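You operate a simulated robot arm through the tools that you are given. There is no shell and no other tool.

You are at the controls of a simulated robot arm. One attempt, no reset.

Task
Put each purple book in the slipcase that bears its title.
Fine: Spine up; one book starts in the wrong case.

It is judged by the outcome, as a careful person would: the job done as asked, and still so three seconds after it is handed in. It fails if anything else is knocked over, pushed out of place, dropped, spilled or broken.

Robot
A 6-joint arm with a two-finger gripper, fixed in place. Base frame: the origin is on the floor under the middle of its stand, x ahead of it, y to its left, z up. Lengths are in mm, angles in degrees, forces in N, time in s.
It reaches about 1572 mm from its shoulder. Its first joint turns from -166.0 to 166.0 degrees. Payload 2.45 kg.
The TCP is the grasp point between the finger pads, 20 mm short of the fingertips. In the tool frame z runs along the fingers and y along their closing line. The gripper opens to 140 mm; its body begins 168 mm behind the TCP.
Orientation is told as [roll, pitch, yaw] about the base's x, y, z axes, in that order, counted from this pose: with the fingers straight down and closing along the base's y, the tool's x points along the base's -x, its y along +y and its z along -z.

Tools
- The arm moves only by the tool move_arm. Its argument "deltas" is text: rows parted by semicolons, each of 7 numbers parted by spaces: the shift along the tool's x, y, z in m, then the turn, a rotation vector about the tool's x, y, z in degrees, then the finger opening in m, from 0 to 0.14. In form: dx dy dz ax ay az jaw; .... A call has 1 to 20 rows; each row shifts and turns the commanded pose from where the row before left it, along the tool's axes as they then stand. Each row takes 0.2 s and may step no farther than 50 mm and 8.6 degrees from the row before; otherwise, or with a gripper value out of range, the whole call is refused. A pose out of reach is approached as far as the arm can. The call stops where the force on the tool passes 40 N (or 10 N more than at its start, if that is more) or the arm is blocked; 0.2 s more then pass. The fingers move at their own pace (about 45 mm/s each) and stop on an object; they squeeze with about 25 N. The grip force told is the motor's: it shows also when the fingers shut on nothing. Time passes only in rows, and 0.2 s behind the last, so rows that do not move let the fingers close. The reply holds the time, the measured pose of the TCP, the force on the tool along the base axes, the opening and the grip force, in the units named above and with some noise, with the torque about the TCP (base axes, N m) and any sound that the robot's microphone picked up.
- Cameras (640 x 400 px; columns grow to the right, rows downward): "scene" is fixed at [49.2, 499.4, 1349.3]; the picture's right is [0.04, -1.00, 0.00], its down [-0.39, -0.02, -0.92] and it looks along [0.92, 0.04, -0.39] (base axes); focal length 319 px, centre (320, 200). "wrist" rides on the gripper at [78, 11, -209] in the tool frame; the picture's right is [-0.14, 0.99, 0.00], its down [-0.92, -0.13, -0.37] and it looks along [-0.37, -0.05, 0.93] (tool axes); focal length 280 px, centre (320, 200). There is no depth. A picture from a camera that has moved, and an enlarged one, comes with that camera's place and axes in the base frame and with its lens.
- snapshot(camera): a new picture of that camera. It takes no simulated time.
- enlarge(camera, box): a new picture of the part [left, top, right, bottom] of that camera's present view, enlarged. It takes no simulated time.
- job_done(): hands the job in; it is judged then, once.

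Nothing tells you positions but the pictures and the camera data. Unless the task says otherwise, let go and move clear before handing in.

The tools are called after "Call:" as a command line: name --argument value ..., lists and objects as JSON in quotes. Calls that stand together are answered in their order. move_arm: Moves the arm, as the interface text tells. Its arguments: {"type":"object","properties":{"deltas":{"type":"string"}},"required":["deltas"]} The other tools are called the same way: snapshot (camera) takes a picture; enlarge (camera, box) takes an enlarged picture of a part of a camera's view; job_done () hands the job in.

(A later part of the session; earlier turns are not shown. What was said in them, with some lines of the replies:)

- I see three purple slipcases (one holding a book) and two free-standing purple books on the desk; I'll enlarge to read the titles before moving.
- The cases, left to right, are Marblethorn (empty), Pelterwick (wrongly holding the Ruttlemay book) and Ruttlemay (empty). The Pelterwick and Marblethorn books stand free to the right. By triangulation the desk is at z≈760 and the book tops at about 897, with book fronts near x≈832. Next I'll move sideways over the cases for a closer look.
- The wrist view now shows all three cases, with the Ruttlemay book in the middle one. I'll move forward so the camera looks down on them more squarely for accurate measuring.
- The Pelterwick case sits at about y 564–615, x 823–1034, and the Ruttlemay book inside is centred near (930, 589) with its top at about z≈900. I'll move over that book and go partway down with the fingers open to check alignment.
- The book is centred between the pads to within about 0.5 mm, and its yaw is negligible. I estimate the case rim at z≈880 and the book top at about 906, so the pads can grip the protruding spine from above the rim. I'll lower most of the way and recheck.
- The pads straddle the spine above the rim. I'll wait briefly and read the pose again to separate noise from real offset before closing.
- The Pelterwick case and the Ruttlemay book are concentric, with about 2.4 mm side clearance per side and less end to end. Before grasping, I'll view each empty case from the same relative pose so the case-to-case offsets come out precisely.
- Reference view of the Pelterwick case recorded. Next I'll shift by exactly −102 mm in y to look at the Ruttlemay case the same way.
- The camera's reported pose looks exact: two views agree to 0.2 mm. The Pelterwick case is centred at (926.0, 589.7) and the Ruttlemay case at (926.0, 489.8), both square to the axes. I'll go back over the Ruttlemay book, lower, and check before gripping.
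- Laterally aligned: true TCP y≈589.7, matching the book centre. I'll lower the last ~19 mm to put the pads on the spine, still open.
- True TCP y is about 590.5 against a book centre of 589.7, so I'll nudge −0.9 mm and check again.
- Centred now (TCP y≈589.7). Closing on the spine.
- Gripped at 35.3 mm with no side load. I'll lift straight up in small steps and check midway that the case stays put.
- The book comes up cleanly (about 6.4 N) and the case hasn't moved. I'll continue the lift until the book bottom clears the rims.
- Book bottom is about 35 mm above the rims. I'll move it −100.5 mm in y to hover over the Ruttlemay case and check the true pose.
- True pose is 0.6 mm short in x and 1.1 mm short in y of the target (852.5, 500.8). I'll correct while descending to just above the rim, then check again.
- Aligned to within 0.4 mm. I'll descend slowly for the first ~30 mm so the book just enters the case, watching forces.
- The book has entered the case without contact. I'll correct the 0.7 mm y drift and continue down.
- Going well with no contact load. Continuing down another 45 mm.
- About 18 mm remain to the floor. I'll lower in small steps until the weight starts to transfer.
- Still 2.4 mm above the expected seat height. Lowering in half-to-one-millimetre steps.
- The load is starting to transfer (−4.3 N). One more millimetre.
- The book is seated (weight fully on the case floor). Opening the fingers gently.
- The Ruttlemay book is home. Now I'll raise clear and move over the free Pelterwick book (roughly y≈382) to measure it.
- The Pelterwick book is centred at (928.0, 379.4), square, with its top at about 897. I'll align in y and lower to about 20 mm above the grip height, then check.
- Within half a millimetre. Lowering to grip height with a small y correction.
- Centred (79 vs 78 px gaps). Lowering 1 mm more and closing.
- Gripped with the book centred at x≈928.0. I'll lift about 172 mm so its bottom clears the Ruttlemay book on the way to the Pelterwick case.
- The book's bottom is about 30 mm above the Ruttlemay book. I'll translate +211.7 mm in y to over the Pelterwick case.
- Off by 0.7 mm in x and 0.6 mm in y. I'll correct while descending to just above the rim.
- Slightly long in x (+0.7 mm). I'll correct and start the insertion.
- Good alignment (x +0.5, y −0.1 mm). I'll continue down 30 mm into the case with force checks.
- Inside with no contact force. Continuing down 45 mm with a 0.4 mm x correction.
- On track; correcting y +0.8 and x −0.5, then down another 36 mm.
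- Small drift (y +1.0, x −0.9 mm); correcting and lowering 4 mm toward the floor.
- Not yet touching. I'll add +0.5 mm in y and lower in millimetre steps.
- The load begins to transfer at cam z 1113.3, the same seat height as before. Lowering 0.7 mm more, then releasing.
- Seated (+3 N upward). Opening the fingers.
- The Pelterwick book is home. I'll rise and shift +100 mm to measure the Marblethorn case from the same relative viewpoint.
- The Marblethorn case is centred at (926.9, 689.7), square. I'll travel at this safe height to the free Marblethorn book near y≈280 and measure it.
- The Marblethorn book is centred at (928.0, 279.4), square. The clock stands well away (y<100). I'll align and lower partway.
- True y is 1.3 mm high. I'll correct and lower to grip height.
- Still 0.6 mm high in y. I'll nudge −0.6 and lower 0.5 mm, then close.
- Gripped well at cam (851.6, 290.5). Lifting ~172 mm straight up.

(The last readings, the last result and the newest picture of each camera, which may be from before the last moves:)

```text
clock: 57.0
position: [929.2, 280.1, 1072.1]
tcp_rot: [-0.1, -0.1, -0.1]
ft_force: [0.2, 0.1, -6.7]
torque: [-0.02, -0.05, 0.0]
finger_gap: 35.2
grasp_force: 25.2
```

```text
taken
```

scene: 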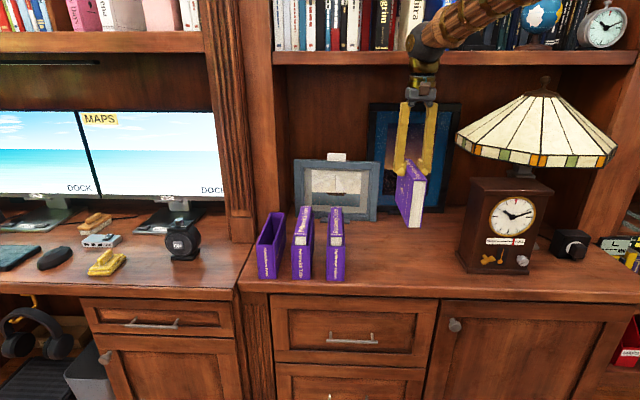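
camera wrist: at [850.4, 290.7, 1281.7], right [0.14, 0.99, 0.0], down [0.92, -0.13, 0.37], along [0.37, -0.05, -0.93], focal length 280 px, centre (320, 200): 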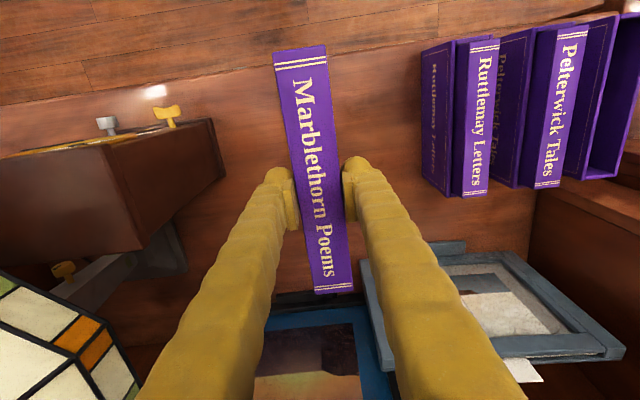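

The book's bottom is ~30 mm above the seated books. Translating +410 mm in y to the Marblethorn case.

Call:
move_arm --deltas "0 0.012 0 0 0 0 0.02;0 0.022 0 0 0 0 0.02;0 0.025 0 0 0 0 0.02;0 0.025 0 0 0 0 0.02;0 0.025 0 0 0 0 0.02;0 0.025 0 0 0 0 0.02;0 0.025 0 0 0 0 0.02;0 0.025 0 0 0 0 0.02;0 0.025 0 0 0 0 0.02;0 0.025 0 0 0 0 0.02;0 0.025 0 0 0 0 0.02;0 0.025 0 0 0 0 0.02;0 0.025 0 0 0 0 0.02;0 0.025 0 0 0 0 0.02;0 0.025 0 0 0 0 0.02;0 0.025 0 0 0 0 0.02;0 0.016 0 0 0 0 0.02;0 0.01 0 0 0 0 0.02;0 0 0 0 0 0 0.02;0 0 0 0 0 0 0.02"

Call:
snapshot --camera "wrist"

Call:
enlarge --camera "scene" --box '[220, 130, 380, 290]'

```text
clock: 61.2
position: [929.4, 689.5, 1071.8]
tcp_rot: [0.0, 0.0, 0.1]
ft_force: [0.6, -0.1, -5.5]
torque: [-0.01, -0.04, -0.02]
finger_gap: 34.9
grasp_force: 25.2
```

```text
taken
camera wrist: at [851.0, 700.4, 1281.9], right [0.14, 0.99, 0.0], down [0.92, -0.13, 0.37], along [0.37, -0.05, -0.93], focal length 280 px, centre (320, 200)
```

wrist: 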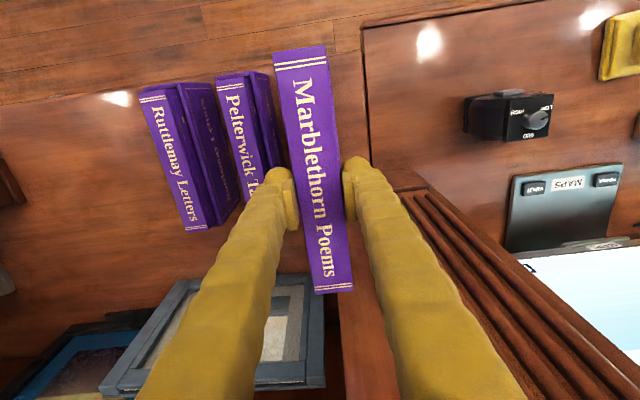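

```text
2.50 times, centred on (300, 210) of scene
camera zoom: at [49.2, 499.4, 1349.3], right [0.04, -1.0, 0.0], down [-0.39, -0.02, -0.92], along [0.92, 0.04, -0.39], focal length 798 px, centre (370, 175)
```

zoom: 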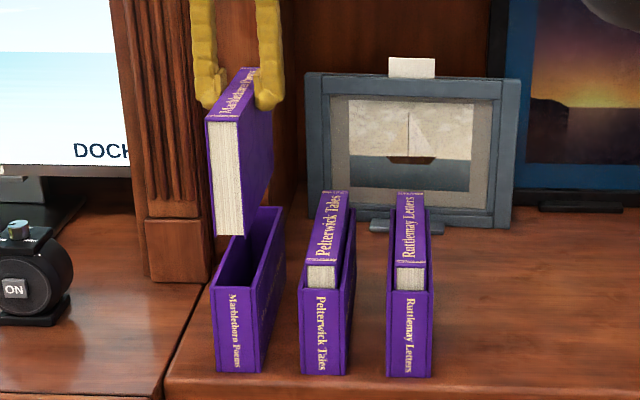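

Within 0.5 mm over the Marblethorn case. Descending to just above the rim.

Call:
move_arm --deltas "0.0005 0.0003 0.012 0 0 0 0.02;0 0 0.012 0 0 0 0.02;0 0 0.012 0 0 0 0.02;0 0 0.009 0 0 0 0.02;0 0 0 0 0 0 0.02;0 0 0 0 0 0 0.02"

Call:
enlarge --camera "wrist" --box '[240, 20, 400, 120]'

Call:
enlarge --camera "scene" --box '[240, 190, 320, 290]'

```text
clock: 62.6
position: [929.5, 689.0, 1027.1]
tcp_rot: [0.0, 0.0, -0.1]
ft_force: [0.9, -0.3, -5.8]
torque: [0.03, -0.01, 0.0]
finger_gap: 35.5
grasp_force: 24.9
```

```text
4.00 times, centred on (320, 70) of wrist
camera zoom: at [851.2, 699.9, 1237.2], right [0.14, 0.99, 0.0], down [0.92, -0.13, 0.37], along [0.37, -0.05, -0.93], focal length 1122 px, centre (320, 720)
```

zoom: 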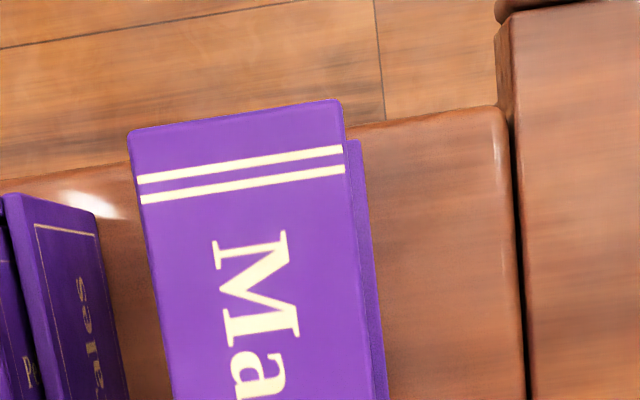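

```text
4.00 times, centred on (280, 240) of scene
camera zoom: at [49.2, 499.4, 1349.3], right [0.04, -1.0, 0.0], down [-0.39, -0.02, -0.92], along [0.92, 0.04, -0.39], focal length 1276 px, centre (480, 40)
```

zoom: 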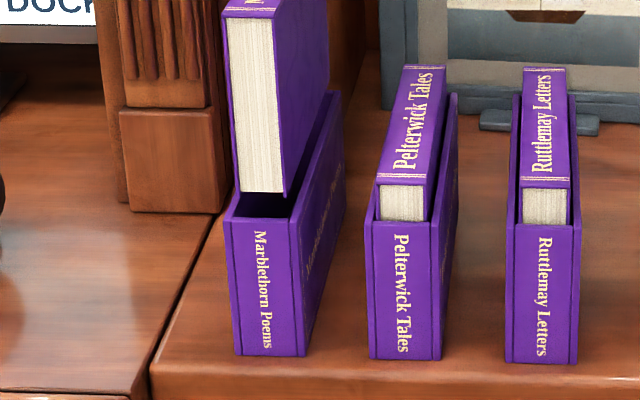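

Off by x +0.7, y −0.85 mm. Correcting and lowering 6 mm, still just above the rim.

Call:
move_arm --deltas "0.0007 0.0009 0.003 0 0 0 0.02;0 0 0.003 0 0 0 0.02;0 0 0 0 0 0 0.02;0 0 0 0 0 0 0.02"

Call:
enlarge --camera "wrist" --box '[240, 20, 400, 120]'

Call:
enlarge --camera "scene" --box '[240, 210, 304, 290]'

```text
clock: 63.6
position: [928.2, 690.4, 1021.0]
tcp_rot: [-0.1, 0.0, 0.0]
ft_force: [0.4, 0.3, -6.0]
torque: [0.01, -0.01, -0.01]
finger_gap: 35.0
grasp_force: 25.3
```

```text
4.00 times, centred on (320, 70) of wrist
camera zoom: at [850.9, 701.2, 1231.1], right [0.14, 0.99, 0.0], down [0.92, -0.13, 0.37], along [0.37, -0.05, -0.93], focal length 1122 px, centre (320, 720)
```

zoom: 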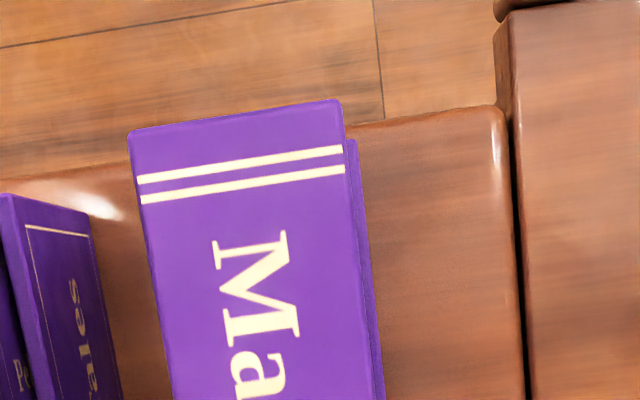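

```text
5.00 times, centred on (272, 250) of scene
camera zoom: at [49.2, 499.4, 1349.3], right [0.04, -1.0, 0.0], down [-0.39, -0.02, -0.92], along [0.92, 0.04, -0.39], focal length 1595 px, centre (560, -50)
```

zoom: 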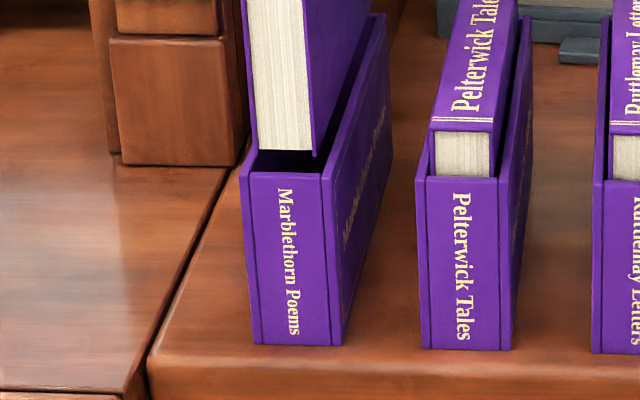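

Now within 0.45 mm. Inserting the first 30 mm with small corrections.

Call:
move_arm --deltas "0.0004 -0.0004 0.006 0 0 0 0.02;0 0 0.006 0 0 0 0.02;0 0 0.006 0 0 0 0.02;0 0 0.006 0 0 0 0.02;0 0 0.006 0 0 0 0.02;0 0 0 0 0 0 0.02"

Call:
enlarge --camera "wrist" --box '[240, 20, 400, 120]'

Call:
enlarge --camera "scene" --box '[240, 210, 304, 290]'

```text
clock: 65.0
position: [927.8, 690.1, 989.9]
tcp_rot: [0.0, 0.0, -0.1]
ft_force: [-1.1, -0.5, -6.8]
torque: [0.0, -0.02, 0.01]
finger_gap: 35.1
grasp_force: 24.9
```

```text
4.00 times, centred on (320, 70) of wrist
camera zoom: at [849.7, 701.7, 1200.1], right [0.14, 0.99, 0.0], down [0.92, -0.13, 0.37], along [0.37, -0.05, -0.93], focal length 1122 px, centre (320, 720)
```

zoom: 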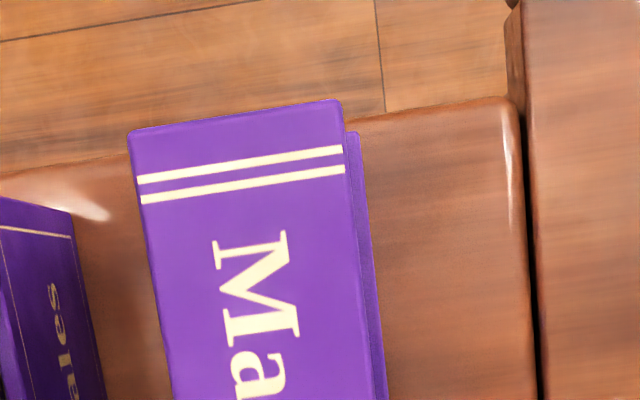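

```text
5.00 times, centred on (272, 250) of scene
camera zoom: at [49.2, 499.4, 1349.3], right [0.04, -1.0, 0.0], down [-0.39, -0.02, -0.92], along [0.92, 0.04, -0.39], focal length 1595 px, centre (560, -50)
```

zoom: 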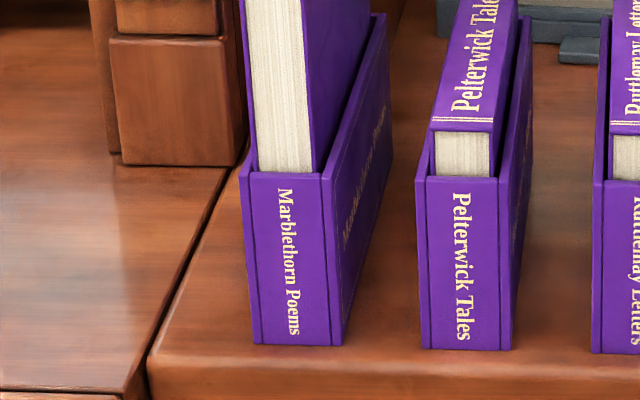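

It entered cleanly. I'll correct drift (x −0.8, y +0.95 mm) before going deeper.

Call:
move_arm --deltas "-0.0008 -0.001 0 0 0 0 0.02;0 0 0.007 0 0 0 0.02;0 0 0.007 0 0 0 0.02;0 0 0.007 0 0 0 0.02;0 0 0 0 0 0 0.02"

Call:
enlarge --camera "wrist" --box '[240, 20, 400, 120]'

```text
clock: 66.2
position: [928.6, 688.5, 969.5]
tcp_rot: [0.0, 0.0, 0.1]
ft_force: [-0.7, 0.5, -6.1]
torque: [-0.02, -0.03, -0.01]
finger_gap: 35.0
grasp_force: 25.0
```

```text
4.00 times, centred on (320, 70) of wrist
camera zoom: at [850.6, 700.8, 1179.4], right [0.14, 0.99, 0.0], down [0.92, -0.13, 0.37], along [0.37, -0.05, -0.93], focal length 1122 px, centre (320, 720)
```

zoom: 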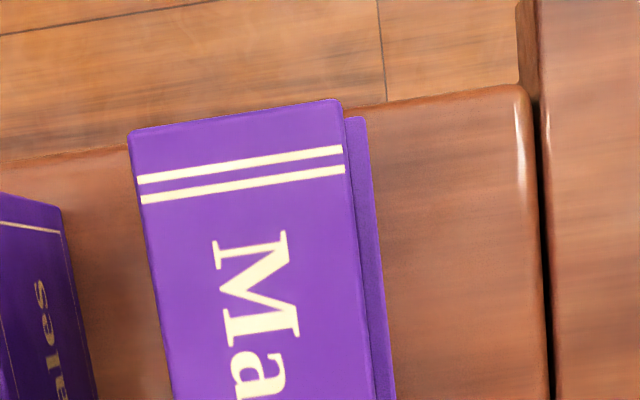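

Spot on target (850.6, 700.8). Continuing down another 40 mm.

Call:
move_arm --deltas "0 0 0.007 0 0 0 0.02;0 0 0.007 0 0 0 0.02;0 0 0.007 0 0 0 0.02;0 0 0.007 0 0 0 0.02;0 0 0.007 0 0 0 0.02;0 0 0 0 0 0 0.02"

Call:
enlarge --camera "wrist" --box '[240, 20, 400, 120]'

Call:
enlarge --camera "scene" --box '[240, 210, 304, 290]'

```text
clock: 67.6
position: [927.6, 690.1, 936.1]
tcp_rot: [0.0, 0.0, -0.1]
ft_force: [-0.2, -0.1, -5.7]
torque: [-0.02, -0.05, 0.03]
finger_gap: 35.2
grasp_force: 24.8
```

```text
4.00 times, centred on (320, 70) of wrist
camera zoom: at [850.5, 700.4, 1145.2], right [0.14, 0.99, 0.0], down [0.92, -0.13, 0.37], along [0.37, -0.05, -0.93], focal length 1122 px, centre (320, 720)
```

zoom: 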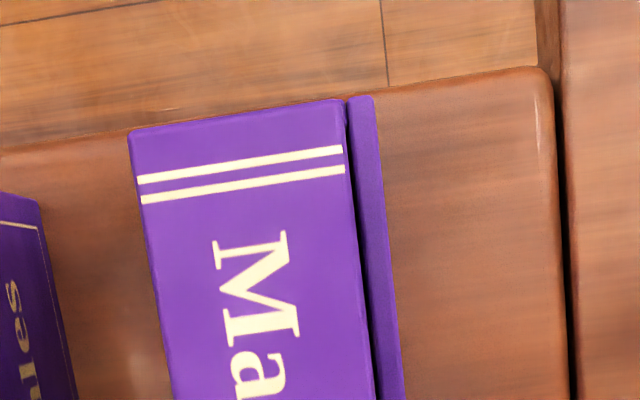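

```text
5.00 times, centred on (272, 250) of scene
camera zoom: at [49.2, 499.4, 1349.3], right [0.04, -1.0, 0.0], down [-0.39, -0.02, -0.92], along [0.92, 0.04, -0.39], focal length 1595 px, centre (560, -50)
```

zoom: 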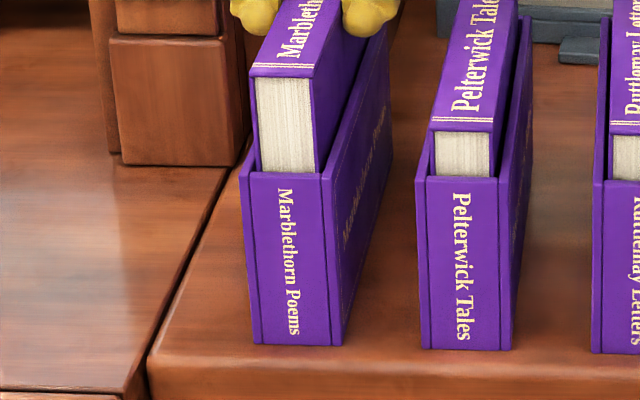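

Tracking well. Down another 28 mm, with a +0.3 mm y correction.

Call:
move_arm --deltas "0 0.0003 0.007 0 0 0 0.02;0 0 0.007 0 0 0 0.02;0 0 0.007 0 0 0 0.02;0 0 0.007 0 0 0 0.02;0 0 0 0 0 0 0.02"

Call:
enlarge --camera "wrist" --box '[240, 20, 400, 120]'

```text
clock: 68.8
position: [929.3, 690.1, 906.1]
tcp_rot: [-0.1, 0.1, 0.0]
ft_force: [0.6, -0.2, -7.1]
torque: [0.02, -0.02, -0.02]
finger_gap: 35.1
grasp_force: 24.9
```

```text
4.00 times, centred on (320, 70) of wrist
camera zoom: at [850.7, 700.9, 1116.4], right [0.14, 0.99, 0.0], down [0.92, -0.13, 0.37], along [0.37, -0.05, -0.93], focal length 1122 px, centre (320, 720)
```

zoom: 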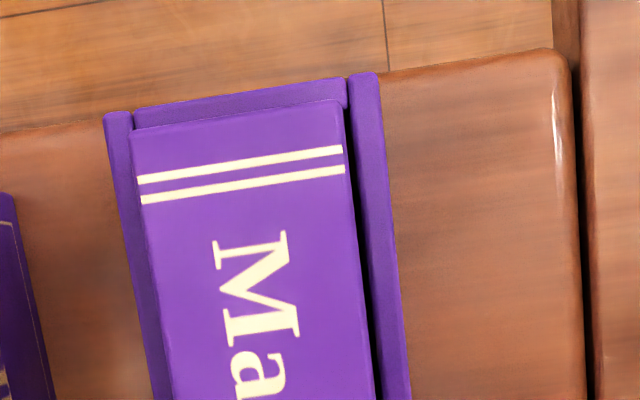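

About 3 mm above the seat height. Lowering in millimetre steps.

Call:
move_arm --deltas "0 0 0.001 0 0 0 0.02;0 0 0.001 0 0 0 0.02;0 0 0.001 0 0 0 0.02;0 0 0 0 0 0 0.02"

Call:
enlarge --camera "wrist" --box '[240, 20, 400, 120]'

```text
clock: 69.8
position: [929.1, 689.2, 903.4]
tcp_rot: [0.0, 0.0, 0.1]
ft_force: [-0.2, 0.4, -4.1]
torque: [-0.01, 0.15, -0.04]
finger_gap: 34.8
grasp_force: 24.8
```

```text
4.00 times, centred on (320, 70) of wrist
camera zoom: at [850.4, 700.7, 1113.4], right [0.14, 0.99, 0.0], down [0.92, -0.13, 0.37], along [0.37, -0.05, -0.93], focal length 1122 px, centre (320, 720)
```

zoom: 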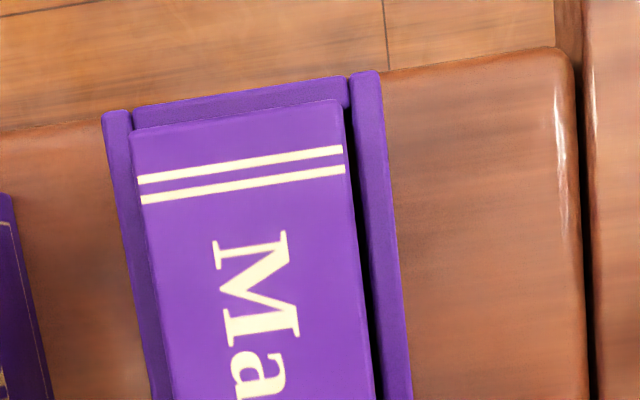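

Touching the floor now (−4.1 N). 0.6 mm more, then release.

Call:
move_arm --deltas "0 0 0.0006 0 0 0 0.02;0 0 0 0 0 0 0.02"

```text
clock: 70.4
position: [928.7, 689.9, 902.9]
tcp_rot: [-0.1, 0.0, 0.0]
ft_force: [-1.5, 0.0, -3.5]
torque: [-0.01, 0.29, 0.02]
finger_gap: 35.1
grasp_force: 24.3
```

Another 0.5 mm to put the weight fully on the case floor.

Call:
move_arm --deltas "0 0 0.0005 0 0 0 0.02;0 0 0 0 0 0 0.02"

```text
clock: 71.0
position: [928.8, 690.2, 903.5]
tcp_rot: [0.0, -0.1, -0.1]
ft_force: [-0.2, -1.9, 0.4]
torque: [-0.06, 0.12, 0.0]
finger_gap: 35.1
grasp_force: 25.5
```

Fully seated (net force ≈ 0). Opening the fingers.

Call:
move_arm --deltas "0 0 0 0 0 0 0.037;0 0 0 0 0 0 0.045;0 0 0 0 0 0 0.06;0 0 0 0 0 0 0.06"

Call:
enlarge --camera "wrist" --box '[240, 20, 400, 120]'

Call:
enlarge --camera "scene" --box '[240, 180, 360, 290]'

```text
clock: 72.0
position: [928.8, 690.3, 903.1]
tcp_rot: [0.0, 0.0, 0.0]
ft_force: [-0.1, 0.9, -0.3]
torque: [-0.02, 0.0, 0.0]
finger_gap: 60.2
grasp_force: 0.0
```

```text
4.00 times, centred on (320, 70) of wrist
camera zoom: at [850.7, 701.2, 1112.9], right [0.14, 0.99, 0.0], down [0.92, -0.13, 0.37], along [0.37, -0.05, -0.93], focal length 1122 px, centre (320, 720)
```

zoom: 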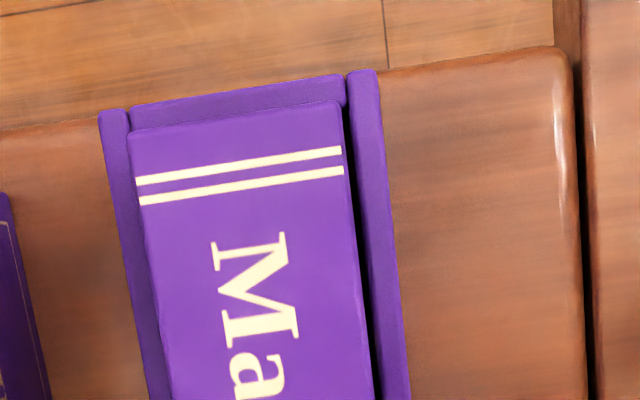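

```text
3.64 times, centred on (300, 235) of scene
camera zoom: at [49.2, 499.4, 1349.3], right [0.04, -1.0, 0.0], down [-0.39, -0.02, -0.92], along [0.92, 0.04, -0.39], focal length 1160 px, centre (393, 73)
```

zoom: 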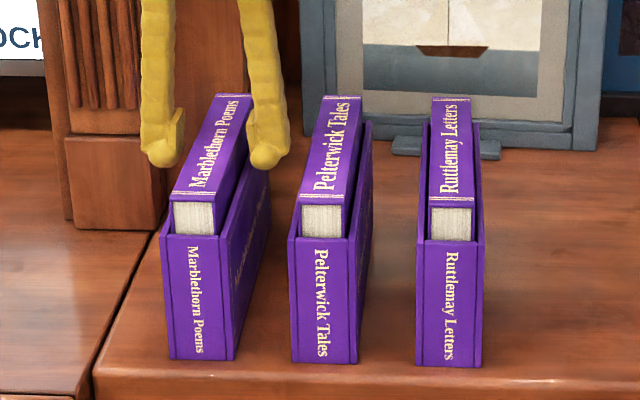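

All three books are in their matching cases. I'll raise the gripper, back away and take a final look.

Call:
move_arm --deltas "0 0 -0.02 0 0 0 0.07;0 0 -0.03 0 0 0 0.07;0 0 -0.04 0 0 0 0.07;0 0 -0.04 0 0 0 0.07;0 0 -0.04 0 0 0 0.07;0.04 0 0 0 0 0 0.07;0.045 0 0 0 0 0 0.07;0.045 0 0 0 0 0 0.07;0.045 0 0 0 0 0 0.07;0 0 0 0 0 0 0.07;0 0 0 0 0 0 0.07"

Call:
snapshot --camera "scene"

Call:
snapshot --camera "wrist"

Call:
enlarge --camera "scene" --box '[240, 190, 360, 290]'

```text
clock: 74.4
position: [755.6, 688.2, 1072.2]
tcp_rot: [0.0, -0.1, 0.0]
ft_force: [-0.3, 0.0, -0.2]
torque: [0.04, 0.01, -0.01]
finger_gap: 70.0
grasp_force: 0.1
```

```text
taken
```

scene: 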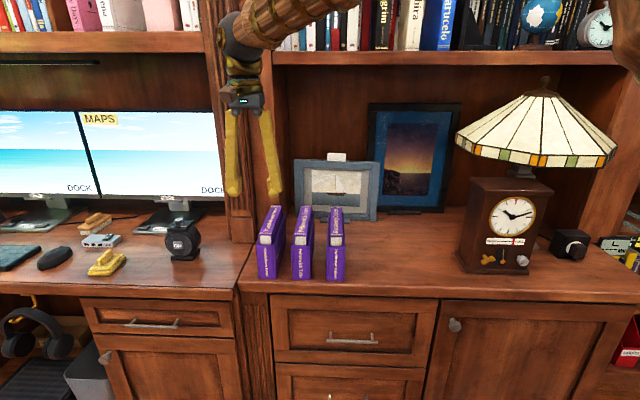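

```text
taken
camera wrist: at [677.5, 699.6, 1281.7], right [0.14, 0.99, 0.0], down [0.92, -0.13, 0.37], along [0.37, -0.05, -0.93], focal length 280 px, centre (320, 200)
```

wrist: 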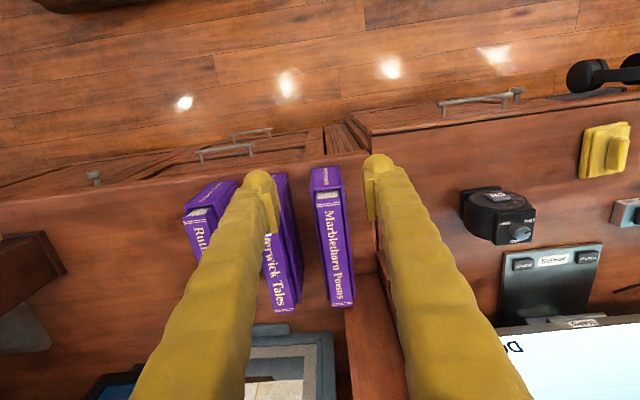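

```text
4.00 times, centred on (300, 240) of scene
camera zoom: at [49.2, 499.4, 1349.3], right [0.04, -1.0, 0.0], down [-0.39, -0.02, -0.92], along [0.92, 0.04, -0.39], focal length 1276 px, centre (400, 40)
```

zoom: 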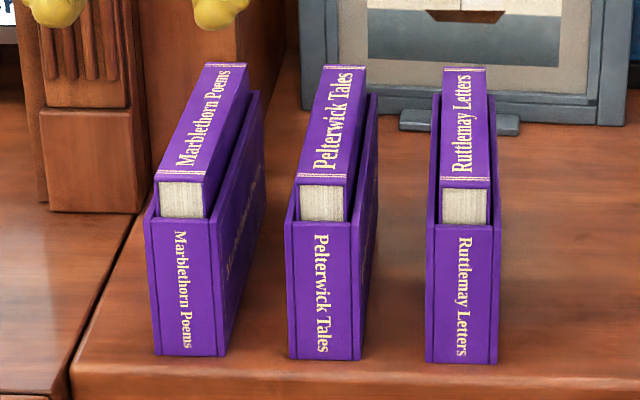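

Marblethorn Poems, Pelterwick Tales and Ruttlemay Letters each sit spine up in the case with the same title. The cases haven't moved, nothing else was disturbed, and the gripper is clear, so I'm handing in.

Call:
job_done

```text
The job is handed in.
```

All three purple books are now spine up in the slipcases that bear their titles, and the job is handed in.

- **Ruttlemay Letters:** this was the one in the wrong case. I lifted it out of the Pelterwick case and seated it in its own.
- **Pelterwick Tales:** moved from the desk into the Pelterwick case.
- **Marblethorn Poems:** moved from the desk into the Marblethorn case.

In the last pictures the cases stood where they started and nothing else on the desk looked disturbed. I let go of the last book and moved the gripper clear before handing in. The hand-in reply gave no verdict, so I can't confirm how it was judged.
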